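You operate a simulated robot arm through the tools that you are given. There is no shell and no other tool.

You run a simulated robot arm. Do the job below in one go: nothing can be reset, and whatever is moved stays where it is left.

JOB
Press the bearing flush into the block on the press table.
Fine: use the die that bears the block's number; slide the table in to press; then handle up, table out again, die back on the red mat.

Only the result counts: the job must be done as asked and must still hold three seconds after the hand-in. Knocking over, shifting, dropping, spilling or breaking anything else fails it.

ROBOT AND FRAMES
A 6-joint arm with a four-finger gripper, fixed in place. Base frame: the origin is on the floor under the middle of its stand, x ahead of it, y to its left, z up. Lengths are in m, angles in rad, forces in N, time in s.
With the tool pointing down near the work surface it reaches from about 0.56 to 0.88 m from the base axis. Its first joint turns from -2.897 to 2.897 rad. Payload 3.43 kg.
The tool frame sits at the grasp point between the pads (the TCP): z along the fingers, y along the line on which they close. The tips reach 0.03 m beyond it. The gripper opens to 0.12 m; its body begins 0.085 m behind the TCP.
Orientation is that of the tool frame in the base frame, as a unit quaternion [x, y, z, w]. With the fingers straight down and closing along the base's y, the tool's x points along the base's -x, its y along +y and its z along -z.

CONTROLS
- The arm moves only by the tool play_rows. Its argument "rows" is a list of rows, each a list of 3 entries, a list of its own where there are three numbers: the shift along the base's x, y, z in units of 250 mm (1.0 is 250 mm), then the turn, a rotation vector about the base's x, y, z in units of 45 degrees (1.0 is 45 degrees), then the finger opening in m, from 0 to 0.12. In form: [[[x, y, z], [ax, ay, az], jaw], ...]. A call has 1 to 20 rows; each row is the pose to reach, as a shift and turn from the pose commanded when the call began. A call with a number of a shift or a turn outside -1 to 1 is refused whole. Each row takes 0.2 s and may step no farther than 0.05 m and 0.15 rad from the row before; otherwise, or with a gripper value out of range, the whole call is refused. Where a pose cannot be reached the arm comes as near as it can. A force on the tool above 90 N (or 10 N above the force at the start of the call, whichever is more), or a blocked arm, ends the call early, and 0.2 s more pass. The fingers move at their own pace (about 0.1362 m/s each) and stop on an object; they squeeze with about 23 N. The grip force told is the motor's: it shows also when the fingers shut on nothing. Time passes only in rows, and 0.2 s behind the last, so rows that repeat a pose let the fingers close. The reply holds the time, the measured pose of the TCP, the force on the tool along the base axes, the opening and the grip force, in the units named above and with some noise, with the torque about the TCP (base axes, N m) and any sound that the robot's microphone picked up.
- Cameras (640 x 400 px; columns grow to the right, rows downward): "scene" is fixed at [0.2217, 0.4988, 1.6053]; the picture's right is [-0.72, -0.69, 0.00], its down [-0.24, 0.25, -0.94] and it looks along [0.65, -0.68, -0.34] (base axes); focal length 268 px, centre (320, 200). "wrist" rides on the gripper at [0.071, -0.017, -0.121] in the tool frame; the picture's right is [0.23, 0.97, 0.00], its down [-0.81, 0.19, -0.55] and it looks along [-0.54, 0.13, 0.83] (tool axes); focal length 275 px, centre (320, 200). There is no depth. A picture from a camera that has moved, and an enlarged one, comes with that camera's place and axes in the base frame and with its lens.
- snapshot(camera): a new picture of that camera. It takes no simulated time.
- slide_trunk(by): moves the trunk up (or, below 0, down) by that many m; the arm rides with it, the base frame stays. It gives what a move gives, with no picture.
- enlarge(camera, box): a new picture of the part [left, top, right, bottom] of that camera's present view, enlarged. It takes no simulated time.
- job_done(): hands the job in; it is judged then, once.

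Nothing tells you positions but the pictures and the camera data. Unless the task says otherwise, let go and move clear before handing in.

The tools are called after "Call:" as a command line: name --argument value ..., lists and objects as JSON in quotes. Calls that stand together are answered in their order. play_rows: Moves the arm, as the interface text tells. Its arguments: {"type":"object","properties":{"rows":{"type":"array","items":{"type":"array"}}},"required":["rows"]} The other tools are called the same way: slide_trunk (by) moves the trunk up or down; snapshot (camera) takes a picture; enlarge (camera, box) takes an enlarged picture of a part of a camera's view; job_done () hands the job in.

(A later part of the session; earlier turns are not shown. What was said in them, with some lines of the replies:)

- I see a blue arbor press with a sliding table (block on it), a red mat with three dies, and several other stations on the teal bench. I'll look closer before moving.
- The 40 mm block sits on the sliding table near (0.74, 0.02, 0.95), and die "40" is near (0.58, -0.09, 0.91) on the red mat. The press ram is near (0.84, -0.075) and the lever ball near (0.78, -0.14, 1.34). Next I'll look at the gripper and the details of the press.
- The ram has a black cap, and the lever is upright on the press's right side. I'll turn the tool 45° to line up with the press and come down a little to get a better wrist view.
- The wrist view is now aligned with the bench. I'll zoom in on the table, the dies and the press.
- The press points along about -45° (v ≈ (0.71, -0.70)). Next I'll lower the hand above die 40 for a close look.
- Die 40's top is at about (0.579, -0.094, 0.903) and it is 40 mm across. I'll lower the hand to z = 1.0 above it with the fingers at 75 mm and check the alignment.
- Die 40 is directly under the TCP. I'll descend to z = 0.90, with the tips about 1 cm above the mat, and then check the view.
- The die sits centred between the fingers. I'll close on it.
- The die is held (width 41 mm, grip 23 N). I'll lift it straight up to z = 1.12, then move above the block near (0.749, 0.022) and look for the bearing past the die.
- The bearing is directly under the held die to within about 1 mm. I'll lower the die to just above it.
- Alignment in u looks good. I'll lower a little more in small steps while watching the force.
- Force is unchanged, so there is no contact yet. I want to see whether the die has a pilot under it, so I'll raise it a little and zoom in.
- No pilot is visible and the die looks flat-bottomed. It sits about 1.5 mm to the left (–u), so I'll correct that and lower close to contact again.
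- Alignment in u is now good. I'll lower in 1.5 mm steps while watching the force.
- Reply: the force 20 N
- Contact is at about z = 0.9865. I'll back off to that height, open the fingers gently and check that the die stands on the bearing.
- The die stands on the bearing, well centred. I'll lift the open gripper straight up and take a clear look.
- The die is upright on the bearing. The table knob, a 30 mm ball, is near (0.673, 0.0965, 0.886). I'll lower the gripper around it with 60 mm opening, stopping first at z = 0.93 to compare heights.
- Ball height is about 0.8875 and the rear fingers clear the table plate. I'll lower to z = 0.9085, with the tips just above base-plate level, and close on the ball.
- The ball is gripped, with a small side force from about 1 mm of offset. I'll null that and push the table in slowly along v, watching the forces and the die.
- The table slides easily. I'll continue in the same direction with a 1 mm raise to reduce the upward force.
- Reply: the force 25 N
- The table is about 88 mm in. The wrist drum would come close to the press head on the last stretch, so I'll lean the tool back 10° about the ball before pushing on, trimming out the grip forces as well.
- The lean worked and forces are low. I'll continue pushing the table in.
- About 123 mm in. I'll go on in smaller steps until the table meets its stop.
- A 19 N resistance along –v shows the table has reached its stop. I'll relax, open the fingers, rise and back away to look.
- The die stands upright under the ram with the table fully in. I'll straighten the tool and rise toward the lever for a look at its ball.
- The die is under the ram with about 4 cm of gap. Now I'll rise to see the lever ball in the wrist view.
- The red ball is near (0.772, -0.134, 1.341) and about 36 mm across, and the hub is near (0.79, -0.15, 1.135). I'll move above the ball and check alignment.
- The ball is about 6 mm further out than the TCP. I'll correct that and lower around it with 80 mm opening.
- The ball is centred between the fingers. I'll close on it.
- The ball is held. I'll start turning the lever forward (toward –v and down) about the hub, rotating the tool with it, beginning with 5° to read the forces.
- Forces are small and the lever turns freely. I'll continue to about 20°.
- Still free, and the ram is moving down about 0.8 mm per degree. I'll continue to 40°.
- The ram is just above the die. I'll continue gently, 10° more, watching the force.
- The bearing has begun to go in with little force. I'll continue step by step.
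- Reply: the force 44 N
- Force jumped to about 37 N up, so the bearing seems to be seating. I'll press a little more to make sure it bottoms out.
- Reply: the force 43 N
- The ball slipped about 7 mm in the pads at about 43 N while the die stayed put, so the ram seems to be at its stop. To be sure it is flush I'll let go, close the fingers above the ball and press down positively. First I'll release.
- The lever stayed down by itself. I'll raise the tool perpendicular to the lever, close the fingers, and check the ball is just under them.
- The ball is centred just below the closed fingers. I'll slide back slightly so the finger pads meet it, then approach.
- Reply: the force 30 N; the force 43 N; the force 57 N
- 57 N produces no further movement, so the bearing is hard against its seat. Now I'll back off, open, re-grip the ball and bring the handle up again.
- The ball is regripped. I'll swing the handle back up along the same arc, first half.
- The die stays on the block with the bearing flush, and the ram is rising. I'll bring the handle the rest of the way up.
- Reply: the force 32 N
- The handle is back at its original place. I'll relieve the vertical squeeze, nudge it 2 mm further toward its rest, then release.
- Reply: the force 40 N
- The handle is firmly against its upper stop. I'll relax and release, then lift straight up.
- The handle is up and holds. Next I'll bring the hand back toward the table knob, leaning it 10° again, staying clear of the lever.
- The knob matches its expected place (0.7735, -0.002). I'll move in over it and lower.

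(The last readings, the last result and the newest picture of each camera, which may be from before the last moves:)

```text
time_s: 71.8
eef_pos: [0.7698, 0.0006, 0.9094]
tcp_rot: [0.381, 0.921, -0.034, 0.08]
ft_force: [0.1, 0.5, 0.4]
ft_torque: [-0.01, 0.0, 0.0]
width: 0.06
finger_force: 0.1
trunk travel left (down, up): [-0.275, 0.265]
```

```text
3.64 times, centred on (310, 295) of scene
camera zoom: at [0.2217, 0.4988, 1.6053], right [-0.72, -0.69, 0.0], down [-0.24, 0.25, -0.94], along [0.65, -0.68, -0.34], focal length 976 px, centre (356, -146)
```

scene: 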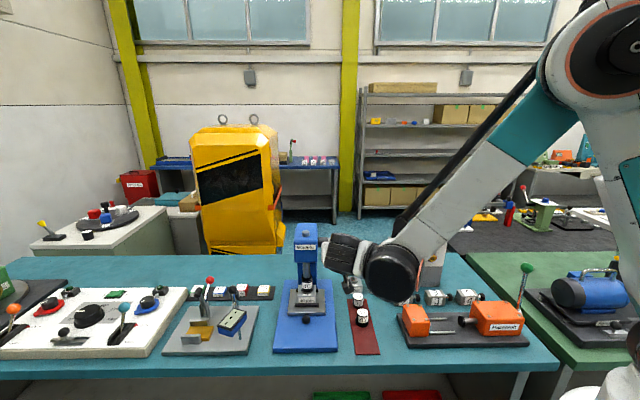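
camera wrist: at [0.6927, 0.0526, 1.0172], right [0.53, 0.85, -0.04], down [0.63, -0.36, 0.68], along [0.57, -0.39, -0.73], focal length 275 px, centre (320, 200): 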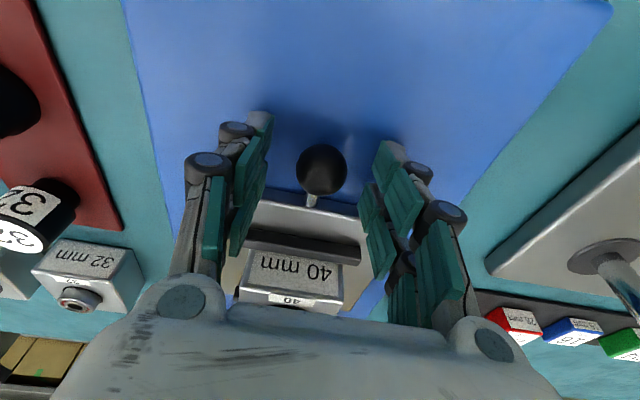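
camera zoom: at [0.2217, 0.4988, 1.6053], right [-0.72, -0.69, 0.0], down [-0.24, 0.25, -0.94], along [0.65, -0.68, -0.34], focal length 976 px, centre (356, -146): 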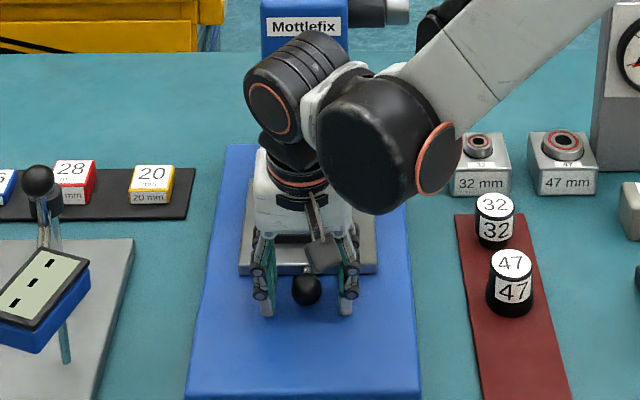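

Call:
play_rows --rows '[[[0, 0, 0], [0, 0, 0], 0.04], [[0, 0, 0], [0, 0, 0], 0.02], [[0, 0, 0], [0, 0, 0], 0.015], [[0, 0, 0], [0, 0, 0], 0.015]]'

```text
time_s: 72.8
eef_pos: [0.7692, 0.0008, 0.9101]
tcp_rot: [0.381, 0.921, -0.033, 0.08]
ft_force: [5.7, 3.5, 3.7]
ft_torque: [0.15, -0.16, 0.05]
width: 0.0278
finger_force: 44.9
trunk travel left (down, up): [-0.275, 0.265]
```

The knob is gripped. I'll pull the table out slowly.

Call:
play_rows --rows '[[[-0.006, 0.007, 0], [0, 0, 0], 0.015], [[-0.016, 0.018, 0], [0, 0, 0], 0.015], [[-0.032, 0.034, 0], [0, 0, 0], 0.015], [[-0.049, 0.05, 0], [0, 0, 0], 0.015], [[-0.066, 0.067, 0], [0, 0, 0], 0.015], [[-0.083, 0.084, 0], [0, 0, 0], 0.015], [[-0.1, 0.101, 0], [0, 0, 0], 0.015], [[-0.112, 0.113, 0], [0, 0, 0], 0.015], [[-0.116, 0.117, 0], [0, 0, 0], 0.015]]'

Call:
snapshot --camera "wrist"

Call:
enlarge --camera "scene" --box '[270, 240, 350, 350]'

```text
time_s: 74.8
eef_pos: [0.7397, 0.0291, 0.9096]
tcp_rot: [0.382, 0.92, -0.033, 0.081]
ft_force: [3.2, 1.1, 6.8]
ft_torque: [-0.27, -0.54, 0.09]
width: 0.0274
finger_force: 45.3
trunk travel left (down, up): [-0.275, 0.265]
```

```text
taken
camera wrist: at [0.6639, 0.0825, 1.0173], right [0.53, 0.85, -0.04], down [0.63, -0.36, 0.69], along [0.57, -0.39, -0.73], focal length 275 px, centre (320, 200)
```

wrist: 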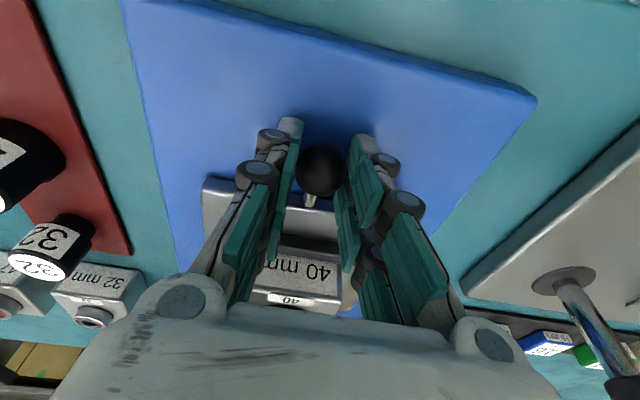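

```text
3.64 times, centred on (310, 295) of scene
camera zoom: at [0.2217, 0.4988, 1.6053], right [-0.72, -0.69, 0.0], down [-0.24, 0.25, -0.94], along [0.65, -0.68, -0.34], focal length 976 px, centre (356, -146)
```

zoom: 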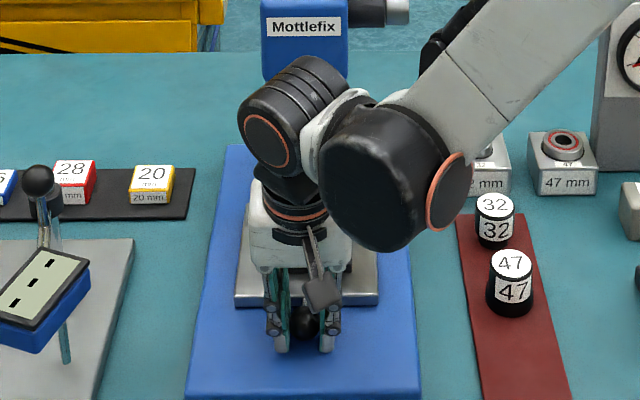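

Call:
play_rows --rows '[[[-0.008, 0.008, 0], [0, 0, 0], 0.015], [[-0.022, 0.022, 0], [0, 0, 0], 0.015], [[-0.039, 0.039, 0], [0, 0, 0], 0.015], [[-0.056, 0.056, 0], [0, 0, 0], 0.015], [[-0.073, 0.073, 0], [0, 0, 0], 0.015], [[-0.09, 0.09, 0], [0, 0, 0], 0.015], [[-0.107, 0.107, 0], [0, 0, 0], 0.015], [[-0.124, 0.124, 0], [0, 0, 0], 0.015], [[-0.141, 0.141, 0], [0, 0, 0], 0.015], [[-0.152, 0.152, 0], [0, 0, 0], 0.015], [[-0.156, 0.156, 0], [0, 0, 0], 0.015]]'

```text
time_s: 77.2
eef_pos: [0.7026, 0.0691, 0.9104]
tcp_rot: [0.381, 0.92, -0.033, 0.08]
ft_force: [1.2, -0.1, 6.1]
ft_torque: [-0.09, 0.01, -0.1]
width: 0.0277
finger_force: 45.4
trunk travel left (down, up): [-0.275, 0.265]
```

Call:
play_rows --rows '[[[-0.008, 0.008, 0], [0, 0, 0], 0.015], [[-0.022, 0.022, 0], [0, 0, 0], 0.015], [[-0.039, 0.039, 0], [0, 0, 0], 0.015], [[-0.056, 0.056, 0], [0, 0, 0], 0.015], [[-0.073, 0.073, 0], [0, 0, 0], 0.015], [[-0.09, 0.09, 0], [0, 0, 0], 0.015], [[-0.1, 0.1, 0], [0, 0, 0], 0.015], [[-0.104, 0.104, 0], [0, 0, 0], 0.015]]'

Call:
snapshot --camera "wrist"

Call:
enlarge --camera "scene" --box '[270, 260, 350, 370]'

```text
time_s: 79.0
eef_pos: [0.6766, 0.0948, 0.9094]
tcp_rot: [0.381, 0.92, -0.032, 0.08]
ft_force: [-0.6, -0.7, 2.0]
ft_torque: [0.1, 0.14, -0.03]
width: 0.0277
finger_force: 44.9
trunk travel left (down, up): [-0.275, 0.265]
```

```text
taken
camera wrist: at [0.5994, 0.1467, 1.0173], right [0.53, 0.85, -0.04], down [0.63, -0.36, 0.68], along [0.57, -0.39, -0.73], focal length 275 px, centre (320, 200)
```

wrist: 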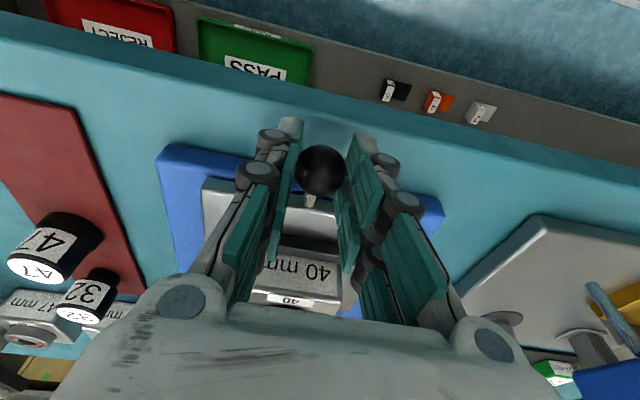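

```text
3.64 times, centred on (310, 315) of scene
camera zoom: at [0.2217, 0.4988, 1.6053], right [-0.72, -0.69, 0.0], down [-0.24, 0.25, -0.94], along [0.65, -0.68, -0.34], focal length 976 px, centre (356, -218)
```

zoom: 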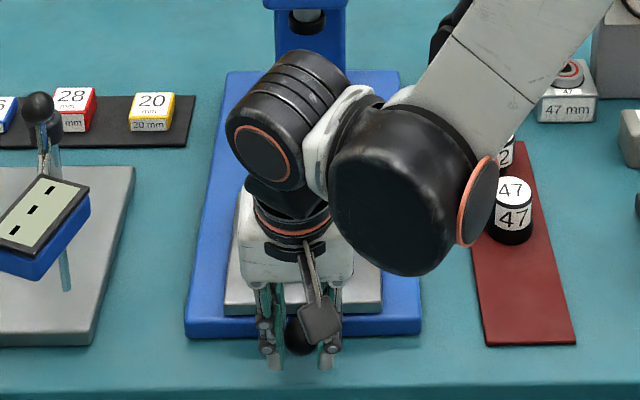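

Nearly all the way out. I'll go on in small steps to the outer stop.

Call:
play_rows --rows '[[[-0.007, 0.007, 0], [0, 0, 0], 0.015], [[-0.014, 0.014, 0], [0, 0, 0], 0.015], [[-0.014, 0.014, 0], [0, 0, 0], 0.015]]'

Call:
play_rows --rows '[[[-0.006, 0.006, 0], [0, 0, 0], 0.015], [[-0.012, 0.012, 0], [0, 0, 0], 0.015], [[-0.012, 0.012, 0], [0, 0, 0], 0.015]]'

```text
time_s: 79.8
eef_pos: [0.673, 0.0974, 0.9099]
tcp_rot: [0.381, 0.92, -0.033, 0.081]
ft_force: [-4.2, -1.0, -4.7]
ft_torque: [-0.09, -0.05, 0.03]
width: 0.0275
finger_force: 44.5
trunk travel left (down, up): [-0.275, 0.265]
```

```text
time_s: 80.6
eef_pos: [0.6714, 0.0999, 0.9095]
tcp_rot: [0.381, 0.92, -0.034, 0.081]
ft_force: [3.9, -6.3, -1.7]
ft_torque: [0.08, 0.23, -0.03]
width: 0.0275
finger_force: 45.1
trunk travel left (down, up): [-0.275, 0.265]
```

Call:
play_rows --rows '[[[-0.006, 0.006, 0], [0, 0, 0], 0.015], [[-0.006, 0.006, 0], [0, 0, 0], 0.015]]'

```text
time_s: 81.2
eef_pos: [0.6707, 0.0988, 0.9093]
tcp_rot: [0.382, 0.92, -0.033, 0.081]
ft_force: [22.4, -14.0, 11.5]
ft_torque: [-0.38, -0.57, -0.06]
width: 0.0275
finger_force: 44.9
trunk travel left (down, up): [-0.275, 0.265]
```

The table is at its outer stop. I'll relax, open, lift and straighten the tool, then look at the block.

Call:
play_rows --rows '[[[0.006, -0.006, 0], [0, 0, 0], 0.015], [[0.006, -0.006, 0], [0, 0, 0], 0.03], [[0.006, -0.006, 0], [0, 0, 0], 0.06], [[0.006, -0.006, 0], [0, 0, 0], 0.06], [[0.004, -0.004, 0.08], [0, 0, 0], 0.06], [[0, 0, 0.22], [0.026, 0.0264, 0], 0.07], [[0, 0, 0.38], [0.0519, 0.0528, 0], 0.08], [[0, 0, 0.54], [0.0779, 0.0792, 0], 0.08], [[0.0, 0.0, 0.7], [0.1038, 0.1056, 0], 0.08], [[0, 0, 0.85], [0.1298, 0.132, 0], 0.08], [[0, 0, 0.96], [0.1558, 0.1584, 0], 0.08], [[0, 0, 0.96], [0.1558, 0.1584, 0], 0.08]]'

Call:
snapshot --camera "wrist"

Call:
enlarge --camera "scene" --box '[270, 260, 350, 370]'

Call:
enlarge --camera "scene" --box '[293, 290, 323, 330]'

```text
time_s: 83.8
eef_pos: [0.6693, 0.1014, 1.151]
tcp_rot: [0.382, 0.924, -0.001, -0.001]
ft_force: [0.2, -0.7, 0.6]
ft_torque: [-0.02, -0.01, -0.02]
width: 0.08
finger_force: 0.1
trunk travel left (down, up): [-0.275, 0.265]
```

```text
taken
camera wrist: at [0.6063, 0.1407, 1.2738], right [0.53, 0.85, 0.0], down [0.71, -0.44, 0.55], along [0.47, -0.29, -0.83], focal length 275 px, centre (320, 200)
```

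wrist: 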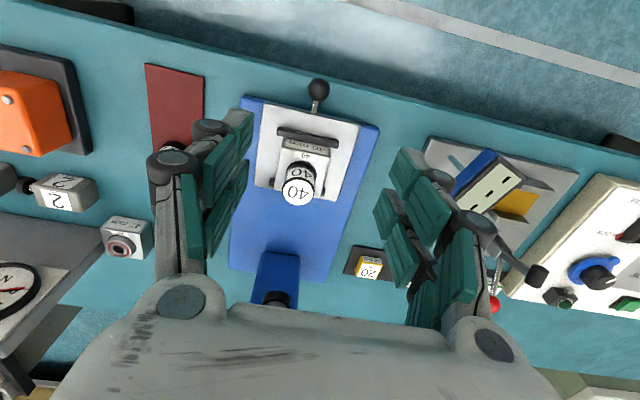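

```text
3.64 times, centred on (310, 315) of scene
camera zoom: at [0.2217, 0.4988, 1.6053], right [-0.72, -0.69, 0.0], down [-0.24, 0.25, -0.94], along [0.65, -0.68, -0.34], focal length 976 px, centre (356, -218)
```

zoom: 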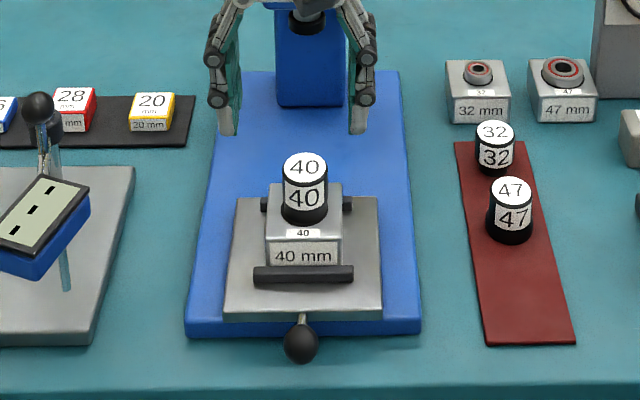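

```text
10.00 times, centred on (308, 310) of scene
camera zoom: at [0.2217, 0.4988, 1.6053], right [-0.72, -0.69, 0.0], down [-0.24, 0.25, -0.94], along [0.65, -0.68, -0.34], focal length 2683 px, centre (440, -900)
```

zoom: 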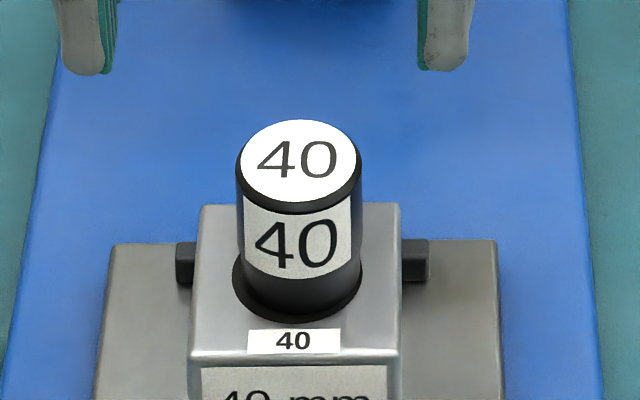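

The table is out and the bearing sits flush under the die. I'll move above the die to pick it up.

Call:
play_rows --rows '[[[0.08, -0.081, -0.01], [0, 0, 0], 0.08], [[0.19, -0.194, -0.04], [0, 0, 0], 0.08], [[0.28, -0.286, -0.08], [0, 0, 0], 0.08], [[0.3184, -0.3246, -0.114], [0, 0, 0], 0.08], [[0.3184, -0.3246, -0.114], [0, 0, 0], 0.08]]'

Call:
snapshot --camera "wrist"

Call:
enlarge --camera "wrist" --box '[260, 50, 380, 170]'

```text
time_s: 85.0
eef_pos: [0.7475, 0.021, 1.1232]
tcp_rot: [0.382, 0.924, 0.0, 0.0]
ft_force: [-0.4, 0.2, 0.6]
ft_torque: [-0.01, 0.0, 0.03]
width: 0.0801
finger_force: 0.1
trunk travel left (down, up): [-0.275, 0.265]
```

```text
taken
camera wrist: at [0.6844, 0.0599, 1.2439], right [0.53, 0.85, 0.0], down [0.71, -0.44, 0.55], along [0.47, -0.29, -0.83], focal length 275 px, centre (320, 200)
```

wrist: 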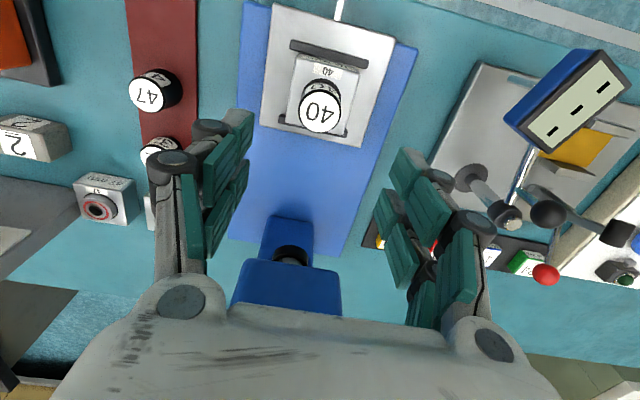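

```text
3.33 times, centred on (320, 110) of wrist
camera zoom: at [0.6844, 0.0599, 1.2439], right [0.53, 0.85, 0.0], down [0.71, -0.44, 0.55], along [0.47, -0.29, -0.83], focal length 918 px, centre (320, 500)
```

zoom: 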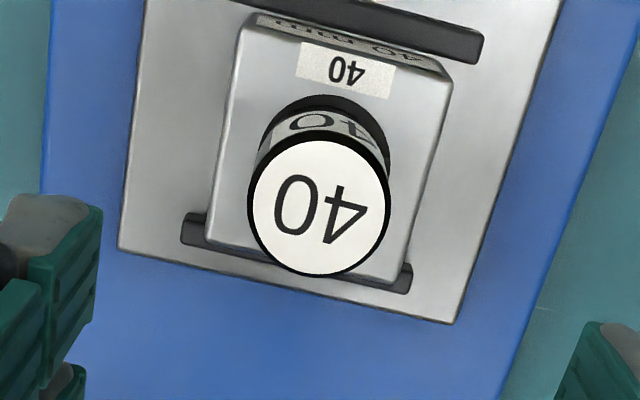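

The die is centred under the gripper. I'll descend around it to z = 0.975.

Call:
play_rows --rows '[[[0.003, -0.002, -0.14], [0, 0, 0], 0.08], [[0.003, -0.002, -0.28], [0, 0, 0], 0.08], [[0.003, -0.002, -0.42], [0, 0, 0], 0.08], [[0.003, -0.002, -0.52], [0, 0, 0], 0.08], [[0.003, -0.002, -0.58], [0, 0, 0], 0.08], [[0.003, -0.002, -0.58], [0, 0, 0], 0.08]]'

Call:
snapshot --camera "wrist"

Call:
enlarge --camera "scene" --box '[288, 280, 328, 330]'

```text
time_s: 86.4
eef_pos: [0.7497, 0.0188, 0.9765]
tcp_rot: [0.383, 0.924, -0.001, 0.0]
ft_force: [0.0, 0.3, 0.5]
ft_torque: [-0.04, 0.0, -0.01]
width: 0.0801
finger_force: 0.1
trunk travel left (down, up): [-0.275, 0.265]
```

```text
taken
camera wrist: at [0.6863, 0.058, 1.0984], right [0.53, 0.85, 0.0], down [0.71, -0.44, 0.55], along [0.47, -0.29, -0.83], focal length 275 px, centre (320, 200)
```

wrist: 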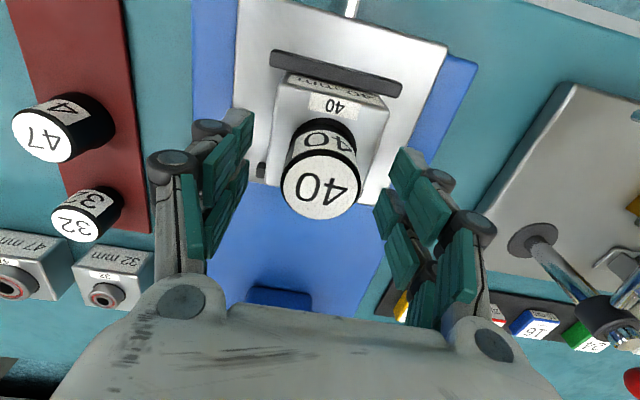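

```text
8.00 times, centred on (308, 305) of scene
camera zoom: at [0.2217, 0.4988, 1.6053], right [-0.72, -0.69, 0.0], down [-0.24, 0.25, -0.94], along [0.65, -0.68, -0.34], focal length 2147 px, centre (416, -640)
```

zoom: 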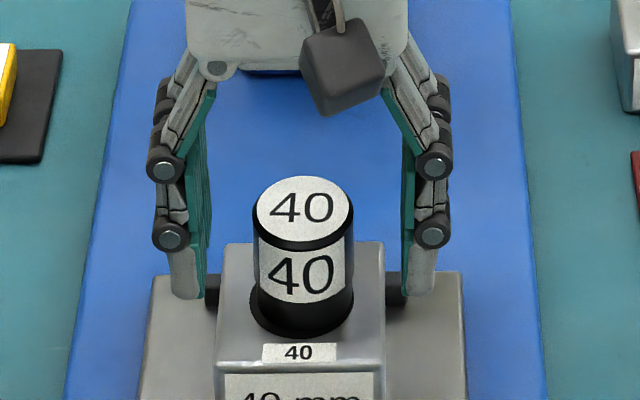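

Call:
play_rows --rows '[[[0, 0, 0], [0, 0, 0], 0.055], [[0, 0, 0], [0, 0, 0], 0.03], [[0, 0, 0], [0, 0, 0], 0.02], [[0, 0, 0], [0, 0, 0], 0.02]]'

Call:
play_rows --rows '[[[0, 0, 0.02], [0, 0, 0], 0.02], [[0, 0, 0.08], [0, 0, 0], 0.02], [[0, 0, 0.2], [0, 0, 0], 0.02], [[0, 0, 0.36], [0, 0, 0], 0.02], [[0, 0, 0.52], [0, 0, 0], 0.02], [[0, 0, 0.6], [0, 0, 0], 0.02], [[0, 0, 0.6], [0, 0, 0], 0.02]]'

Call:
snapshot --camera "wrist"

Call:
enlarge --camera "scene" --box '[288, 290, 328, 340]'

```text
time_s: 87.4
eef_pos: [0.7491, 0.02, 0.978]
tcp_rot: [0.383, 0.924, -0.001, 0.0]
ft_force: [0.9, 0.0, 1.9]
ft_torque: [0.05, -0.06, 0.04]
width: 0.0407
finger_force: 23.3
trunk travel left (down, up): [-0.275, 0.265]
```

```text
time_s: 89.0
eef_pos: [0.7472, 0.0206, 1.1283]
tcp_rot: [0.383, 0.924, -0.001, -0.001]
ft_force: [0.6, -0.2, -3.9]
ft_torque: [0.01, 0.03, 0.02]
width: 0.0406
finger_force: 23.1
trunk travel left (down, up): [-0.275, 0.265]
```

```text
taken
camera wrist: at [0.685, 0.0596, 1.2497], right [0.53, 0.85, 0.0], down [0.71, -0.44, 0.55], along [0.47, -0.29, -0.83], focal length 275 px, centre (320, 200)
```

wrist: 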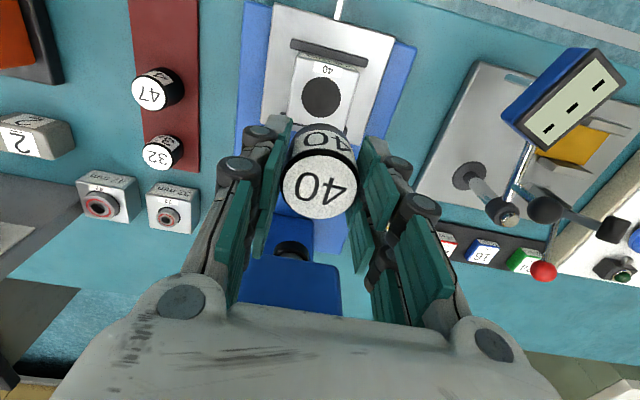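

```text
8.00 times, centred on (308, 315) of scene
camera zoom: at [0.2217, 0.4988, 1.6053], right [-0.72, -0.69, 0.0], down [-0.24, 0.25, -0.94], along [0.65, -0.68, -0.34], focal length 2147 px, centre (416, -720)
```

zoom: 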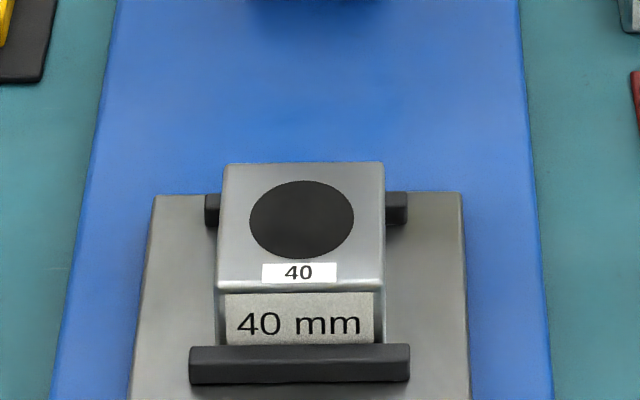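

The block now shows a plain dark disc where the bearing was. I need to see whether the bearing is down in the block or came up with the die.

Call:
enlarge --camera "scene" --box '[300, 305, 318, 325]'

Call:
enlarge --camera "wrist" --box '[270, 50, 370, 160]'

Call:
enlarge --camera "scene" --box '[280, 240, 340, 310]'

```text
16.00 times, centred on (309, 315) of scene
camera zoom: at [0.2217, 0.4988, 1.6053], right [-0.72, -0.69, 0.0], down [-0.24, 0.25, -0.94], along [0.65, -0.68, -0.34], focal length 4293 px, centre (496, -1640)
```

zoom: 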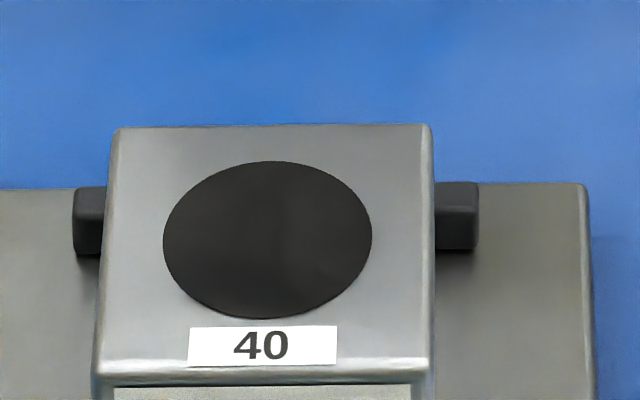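

```text
3.64 times, centred on (320, 105) of wrist
camera zoom: at [0.685, 0.0596, 1.2497], right [0.53, 0.85, 0.0], down [0.71, -0.44, 0.55], along [0.47, -0.29, -0.83], focal length 1001 px, centre (320, 546)
```

zoom: 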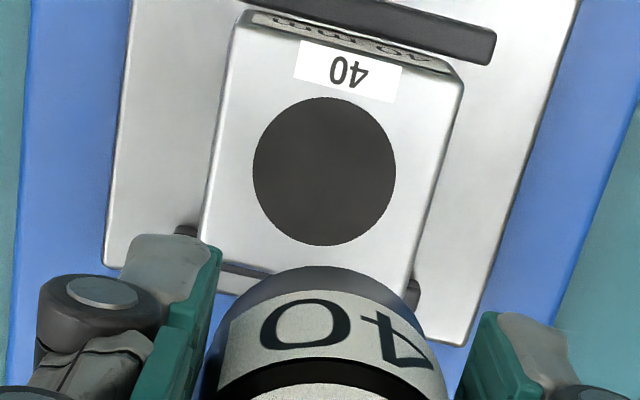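

```text
5.71 times, centred on (310, 275) of scene
camera zoom: at [0.2217, 0.4988, 1.6053], right [-0.72, -0.69, 0.0], down [-0.24, 0.25, -0.94], along [0.65, -0.68, -0.34], focal length 1533 px, centre (377, -229)
```

zoom: 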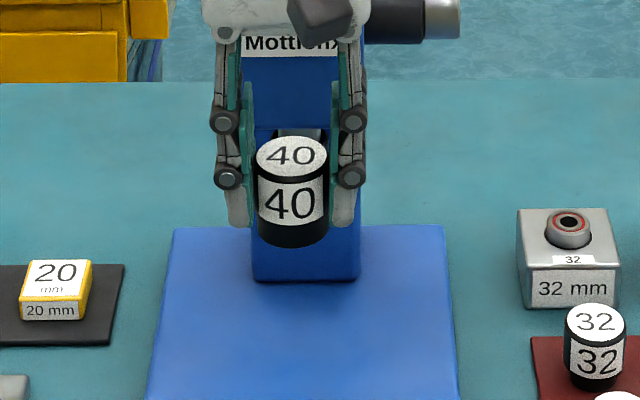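

No bearing shows under the die and none protrudes from the block, so it is seated under the dark bore disc. Now I'll carry the die back over its place on the red mat.

Call:
play_rows --rows '[[[-0.07, -0.047, 0], [0, 0, 0], 0.02], [[-0.19, -0.127, 0], [0, 0, 0], 0.02], [[-0.32, -0.214, 0], [0, 0, 0], 0.02], [[-0.45, -0.301, 0], [0, 0, 0], 0.02], [[-0.57, -0.382, 0], [0, 0, 0], 0.02], [[-0.65, -0.436, 0], [0, 0, 0], 0.02], [[-0.685, -0.459, -0.04], [0, 0, 0], 0.02], [[-0.685, -0.459, -0.16], [0, 0, 0], 0.02], [[-0.685, -0.459, -0.32], [0, 0, 0], 0.02], [[-0.685, -0.459, -0.48], [0, 0, 0], 0.02], [[-0.685, -0.459, -0.6], [0, 0, 0], 0.02], [[-0.685, -0.459, -0.7], [0, 0, 0], 0.02], [[-0.685, -0.459, -0.7], [0, 0, 0], 0.02]]'

Call:
snapshot --camera "wrist"

Call:
enlarge --camera "scene" --box '[335, 280, 395, 360]'

Call:
enlarge --camera "scene" --box '[300, 305, 318, 325]'

```text
time_s: 91.8
eef_pos: [0.5791, -0.0945, 0.9505]
tcp_rot: [0.383, 0.924, 0.0, -0.001]
ft_force: [-0.7, 0.4, -2.9]
ft_torque: [0.02, 0.01, 0.01]
width: 0.0406
finger_force: 22.7
trunk travel left (down, up): [-0.275, 0.265]
```

```text
taken
camera wrist: at [0.5156, -0.056, 1.0722], right [0.53, 0.85, 0.0], down [0.71, -0.44, 0.55], along [0.47, -0.29, -0.83], focal length 275 px, centre (320, 200)
```

wrist: 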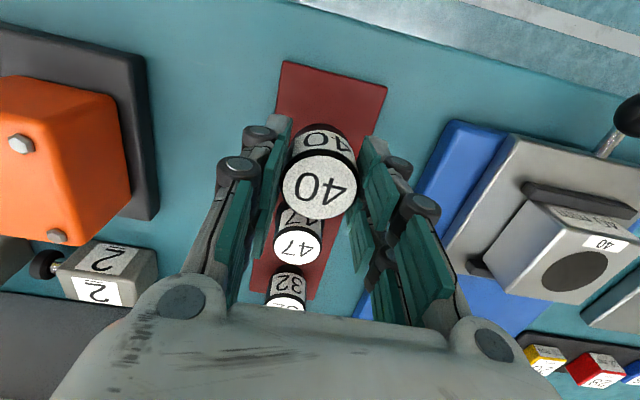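

```text
5.00 times, centred on (365, 320) of scene
camera zoom: at [0.2217, 0.4988, 1.6053], right [-0.72, -0.69, 0.0], down [-0.24, 0.25, -0.94], along [0.65, -0.68, -0.34], focal length 1342 px, centre (95, -400)
```

zoom: 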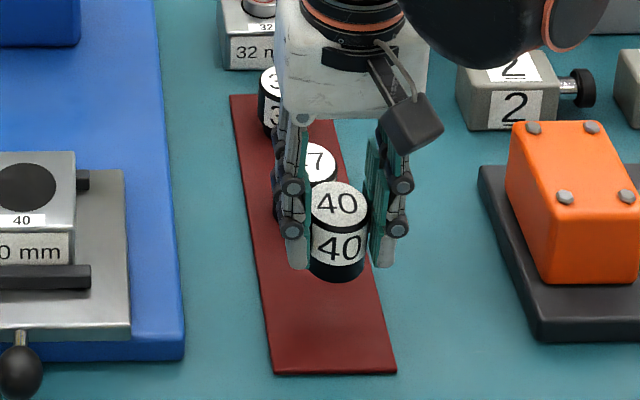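

```text
16.00 times, centred on (309, 315) of scene
camera zoom: at [0.2217, 0.4988, 1.6053], right [-0.72, -0.69, 0.0], down [-0.24, 0.25, -0.94], along [0.65, -0.68, -0.34], focal length 4293 px, centre (496, -1640)
```

zoom: 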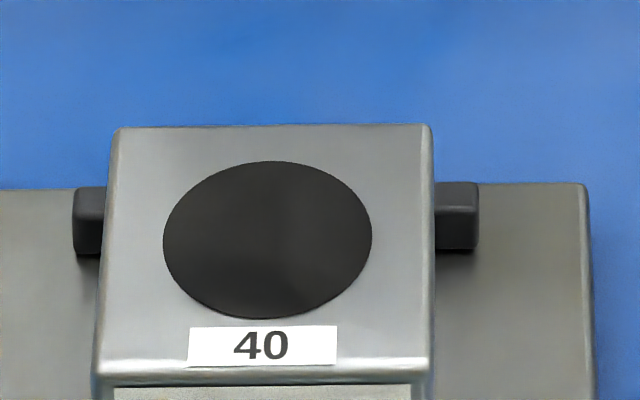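

The die hangs cleanly above its place on the mat. I'll lower it to contact.

Call:
play_rows --rows '[[[0, 0, -0.08], [0, 0, 0], 0.02], [[0, 0, -0.14], [0, 0, 0], 0.02], [[0, 0, -0.18], [0, 0, 0], 0.02], [[0, 0, -0.18], [0, 0, 0], 0.02]]'

Call:
play_rows --rows '[[[0, 0, -0.008], [0, 0, 0], 0.02], [[0, 0, -0.008], [0, 0, 0], 0.02]]'

Call:
enlarge --camera "scene" --box '[345, 310, 385, 360]'

```text
time_s: 92.8
eef_pos: [0.579, -0.0939, 0.9059]
tcp_rot: [0.383, 0.924, 0.0, -0.002]
ft_force: [-0.8, 0.3, -2.7]
ft_torque: [0.01, 0.02, -0.02]
width: 0.0404
finger_force: 22.2
trunk travel left (down, up): [-0.275, 0.265]
```

```text
time_s: 93.4
eef_pos: [0.578, -0.0939, 0.9039]
tcp_rot: [0.383, 0.924, 0.0, -0.001]
ft_force: [0.1, -0.6, -3.1]
ft_torque: [0.01, 0.01, 0.0]
width: 0.0405
finger_force: 22.8
trunk travel left (down, up): [-0.275, 0.265]
```

```text
8.00 times, centred on (365, 335) of scene
camera zoom: at [0.2217, 0.4988, 1.6053], right [-0.72, -0.69, 0.0], down [-0.24, 0.25, -0.94], along [0.65, -0.68, -0.34], focal length 2147 px, centre (-40, -880)
```

zoom: 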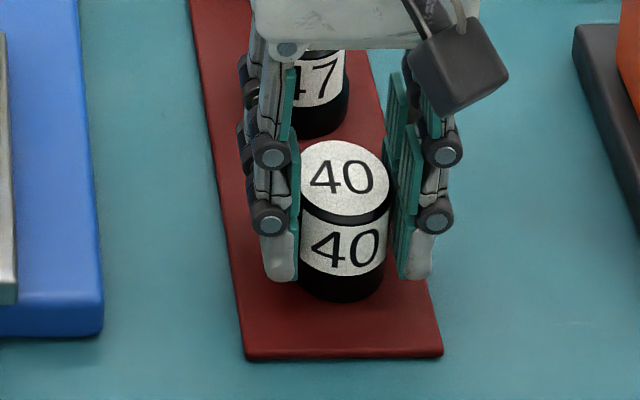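

Call:
play_rows --rows '[[[0, 0, -0.006], [0, 0, 0], 0.02], [[0, 0, -0.006], [0, 0, 0], 0.02]]'

Call:
play_rows --rows '[[[0, 0, -0.004], [0, 0, 0], 0.02], [[0, 0, -0.004], [0, 0, 0], 0.02]]'

```text
time_s: 94.0
eef_pos: [0.5781, -0.0942, 0.903]
tcp_rot: [0.383, 0.924, 0.0, 0.0]
ft_force: [4.0, -0.6, 14.0]
ft_torque: [-0.03, -0.12, 0.04]
width: 0.0407
finger_force: 23.4
trunk travel left (down, up): [-0.275, 0.265]
```

```text
time_s: 94.6
eef_pos: [0.5764, -0.0952, 0.9015]
tcp_rot: [0.382, 0.924, 0.0, 0.0]
ft_force: [10.8, -1.5, 19.5]
ft_torque: [-0.06, -0.4, 0.02]
width: 0.0405
finger_force: 23.1
trunk travel left (down, up): [-0.275, 0.265]
```

Contact with the mat is at z ≈ 0.902. I'll ease back up 1.5 mm to unload, open, and lift away.

Call:
play_rows --rows '[[[0, 0, 0.006], [0, 0, 0], 0.02], [[0, 0, 0.006], [0, 0, 0], 0.02], [[0, 0, 0.006], [0, 0, 0], 0.045], [[0, 0, 0.006], [0, 0, 0], 0.06], [[0, 0, 0.006], [0, 0, 0], 0.08], [[0, 0, 0.006], [0, 0, 0], 0.08]]'

Call:
enlarge --camera "scene" --box '[345, 310, 385, 360]'

```text
time_s: 96.0
eef_pos: [0.5785, -0.0945, 0.9039]
tcp_rot: [0.383, 0.924, 0.0, 0.0]
ft_force: [-0.6, -0.3, -0.2]
ft_torque: [0.0, 0.0, 0.0]
width: 0.0801
finger_force: 0.1
trunk travel left (down, up): [-0.275, 0.265]
```

```text
8.00 times, centred on (365, 335) of scene
camera zoom: at [0.2217, 0.4988, 1.6053], right [-0.72, -0.69, 0.0], down [-0.24, 0.25, -0.94], along [0.65, -0.68, -0.34], focal length 2147 px, centre (-40, -880)
```

zoom: 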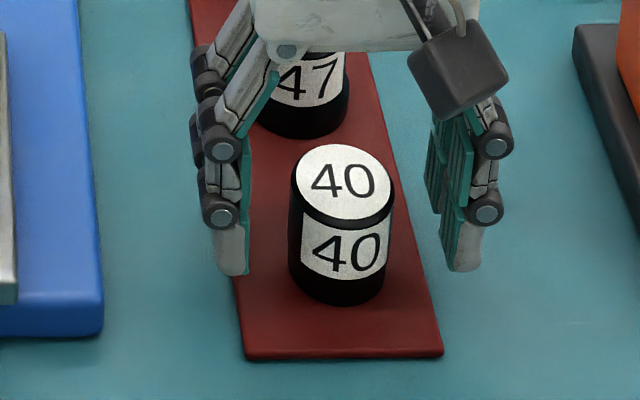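

The die stands upright on the mat. I'll lift straight up and then take final pictures.

Call:
play_rows --rows '[[[0, 0, 0.1], [0, 0, 0], 0.08], [[0, 0, 0.26], [0, 0, 0], 0.08], [[0, 0, 0.42], [0, 0, 0], 0.08], [[0, 0, 0.58], [0, 0, 0], 0.08], [[0, 0, 0.74], [0, 0, 0], 0.08], [[0, 0, 0.9], [0, 0, 0], 0.08], [[0, 0, 1.0], [0, 0, 0], 0.08], [[0, 0, 1.0], [0, 0, 0], 0.08]]'

Call:
snapshot --camera "scene"

Call:
snapshot --camera "wrist"

Call:
enlarge --camera "scene" --box '[260, 180, 400, 370]'

```text
time_s: 97.8
eef_pos: [0.5789, -0.0954, 1.1537]
tcp_rot: [0.382, 0.924, 0.0, 0.0]
ft_force: [-0.6, -0.7, 0.5]
ft_torque: [0.01, -0.01, 0.0]
width: 0.0799
finger_force: 0.0
trunk travel left (down, up): [-0.275, 0.265]
```

```text
taken
```

scene: 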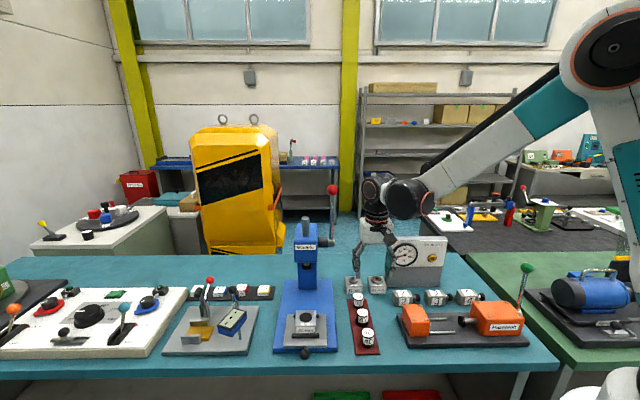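

```text
taken
camera wrist: at [0.5149, -0.0558, 1.2751], right [0.53, 0.85, 0.0], down [0.71, -0.44, 0.55], along [0.47, -0.29, -0.83], focal length 275 px, centre (320, 200)
```

wrist: 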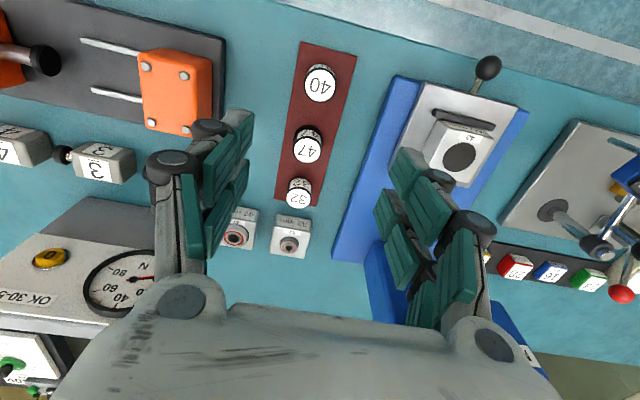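

```text
2.11 times, centred on (330, 275) of scene
camera zoom: at [0.2217, 0.4988, 1.6053], right [-0.72, -0.69, 0.0], down [-0.24, 0.25, -0.94], along [0.65, -0.68, -0.34], focal length 565 px, centre (299, 42)
```

zoom: 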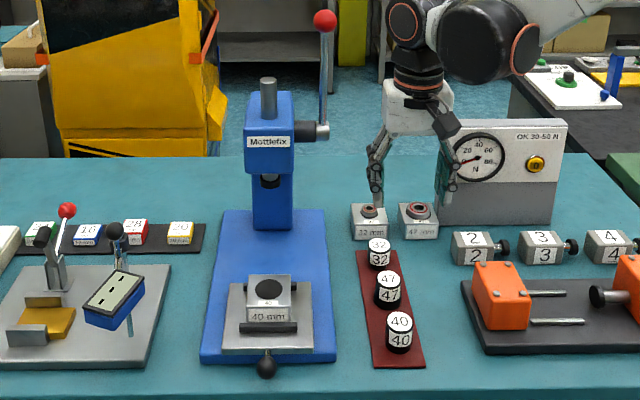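

Everything matches the start picture except the block. The bearing went down about 12 mm, which equals how far it stood out, so it is flush to within my measuring error. The handle is up, the table is out, die 40 stands on the red mat, and the gripper is clear. I'm handing in.

Call:
job_done

```text
The job is handed in.
```

The bearing is pressed into the 40 mm block. The handle is up, the table is out at its stop, and die 40 is back on the red mat. I've handed the job in; the reply only confirmed receipt, with no verdict yet.

- **Flushness:** I measured this from the pictures because a dark disc on the block now hides the bearing. The bearing went down about 12.0 mm and had stood out about 11.6 mm, so it is flush to roughly half a millimetre. A firm 57 N push on the lever moved it no further.
- **Die:** Only die 40 was used. It stands upright in its original place on the mat.
- **Everything else:** In the final pictures nothing else around the press looks moved, and the gripper is open and clear.
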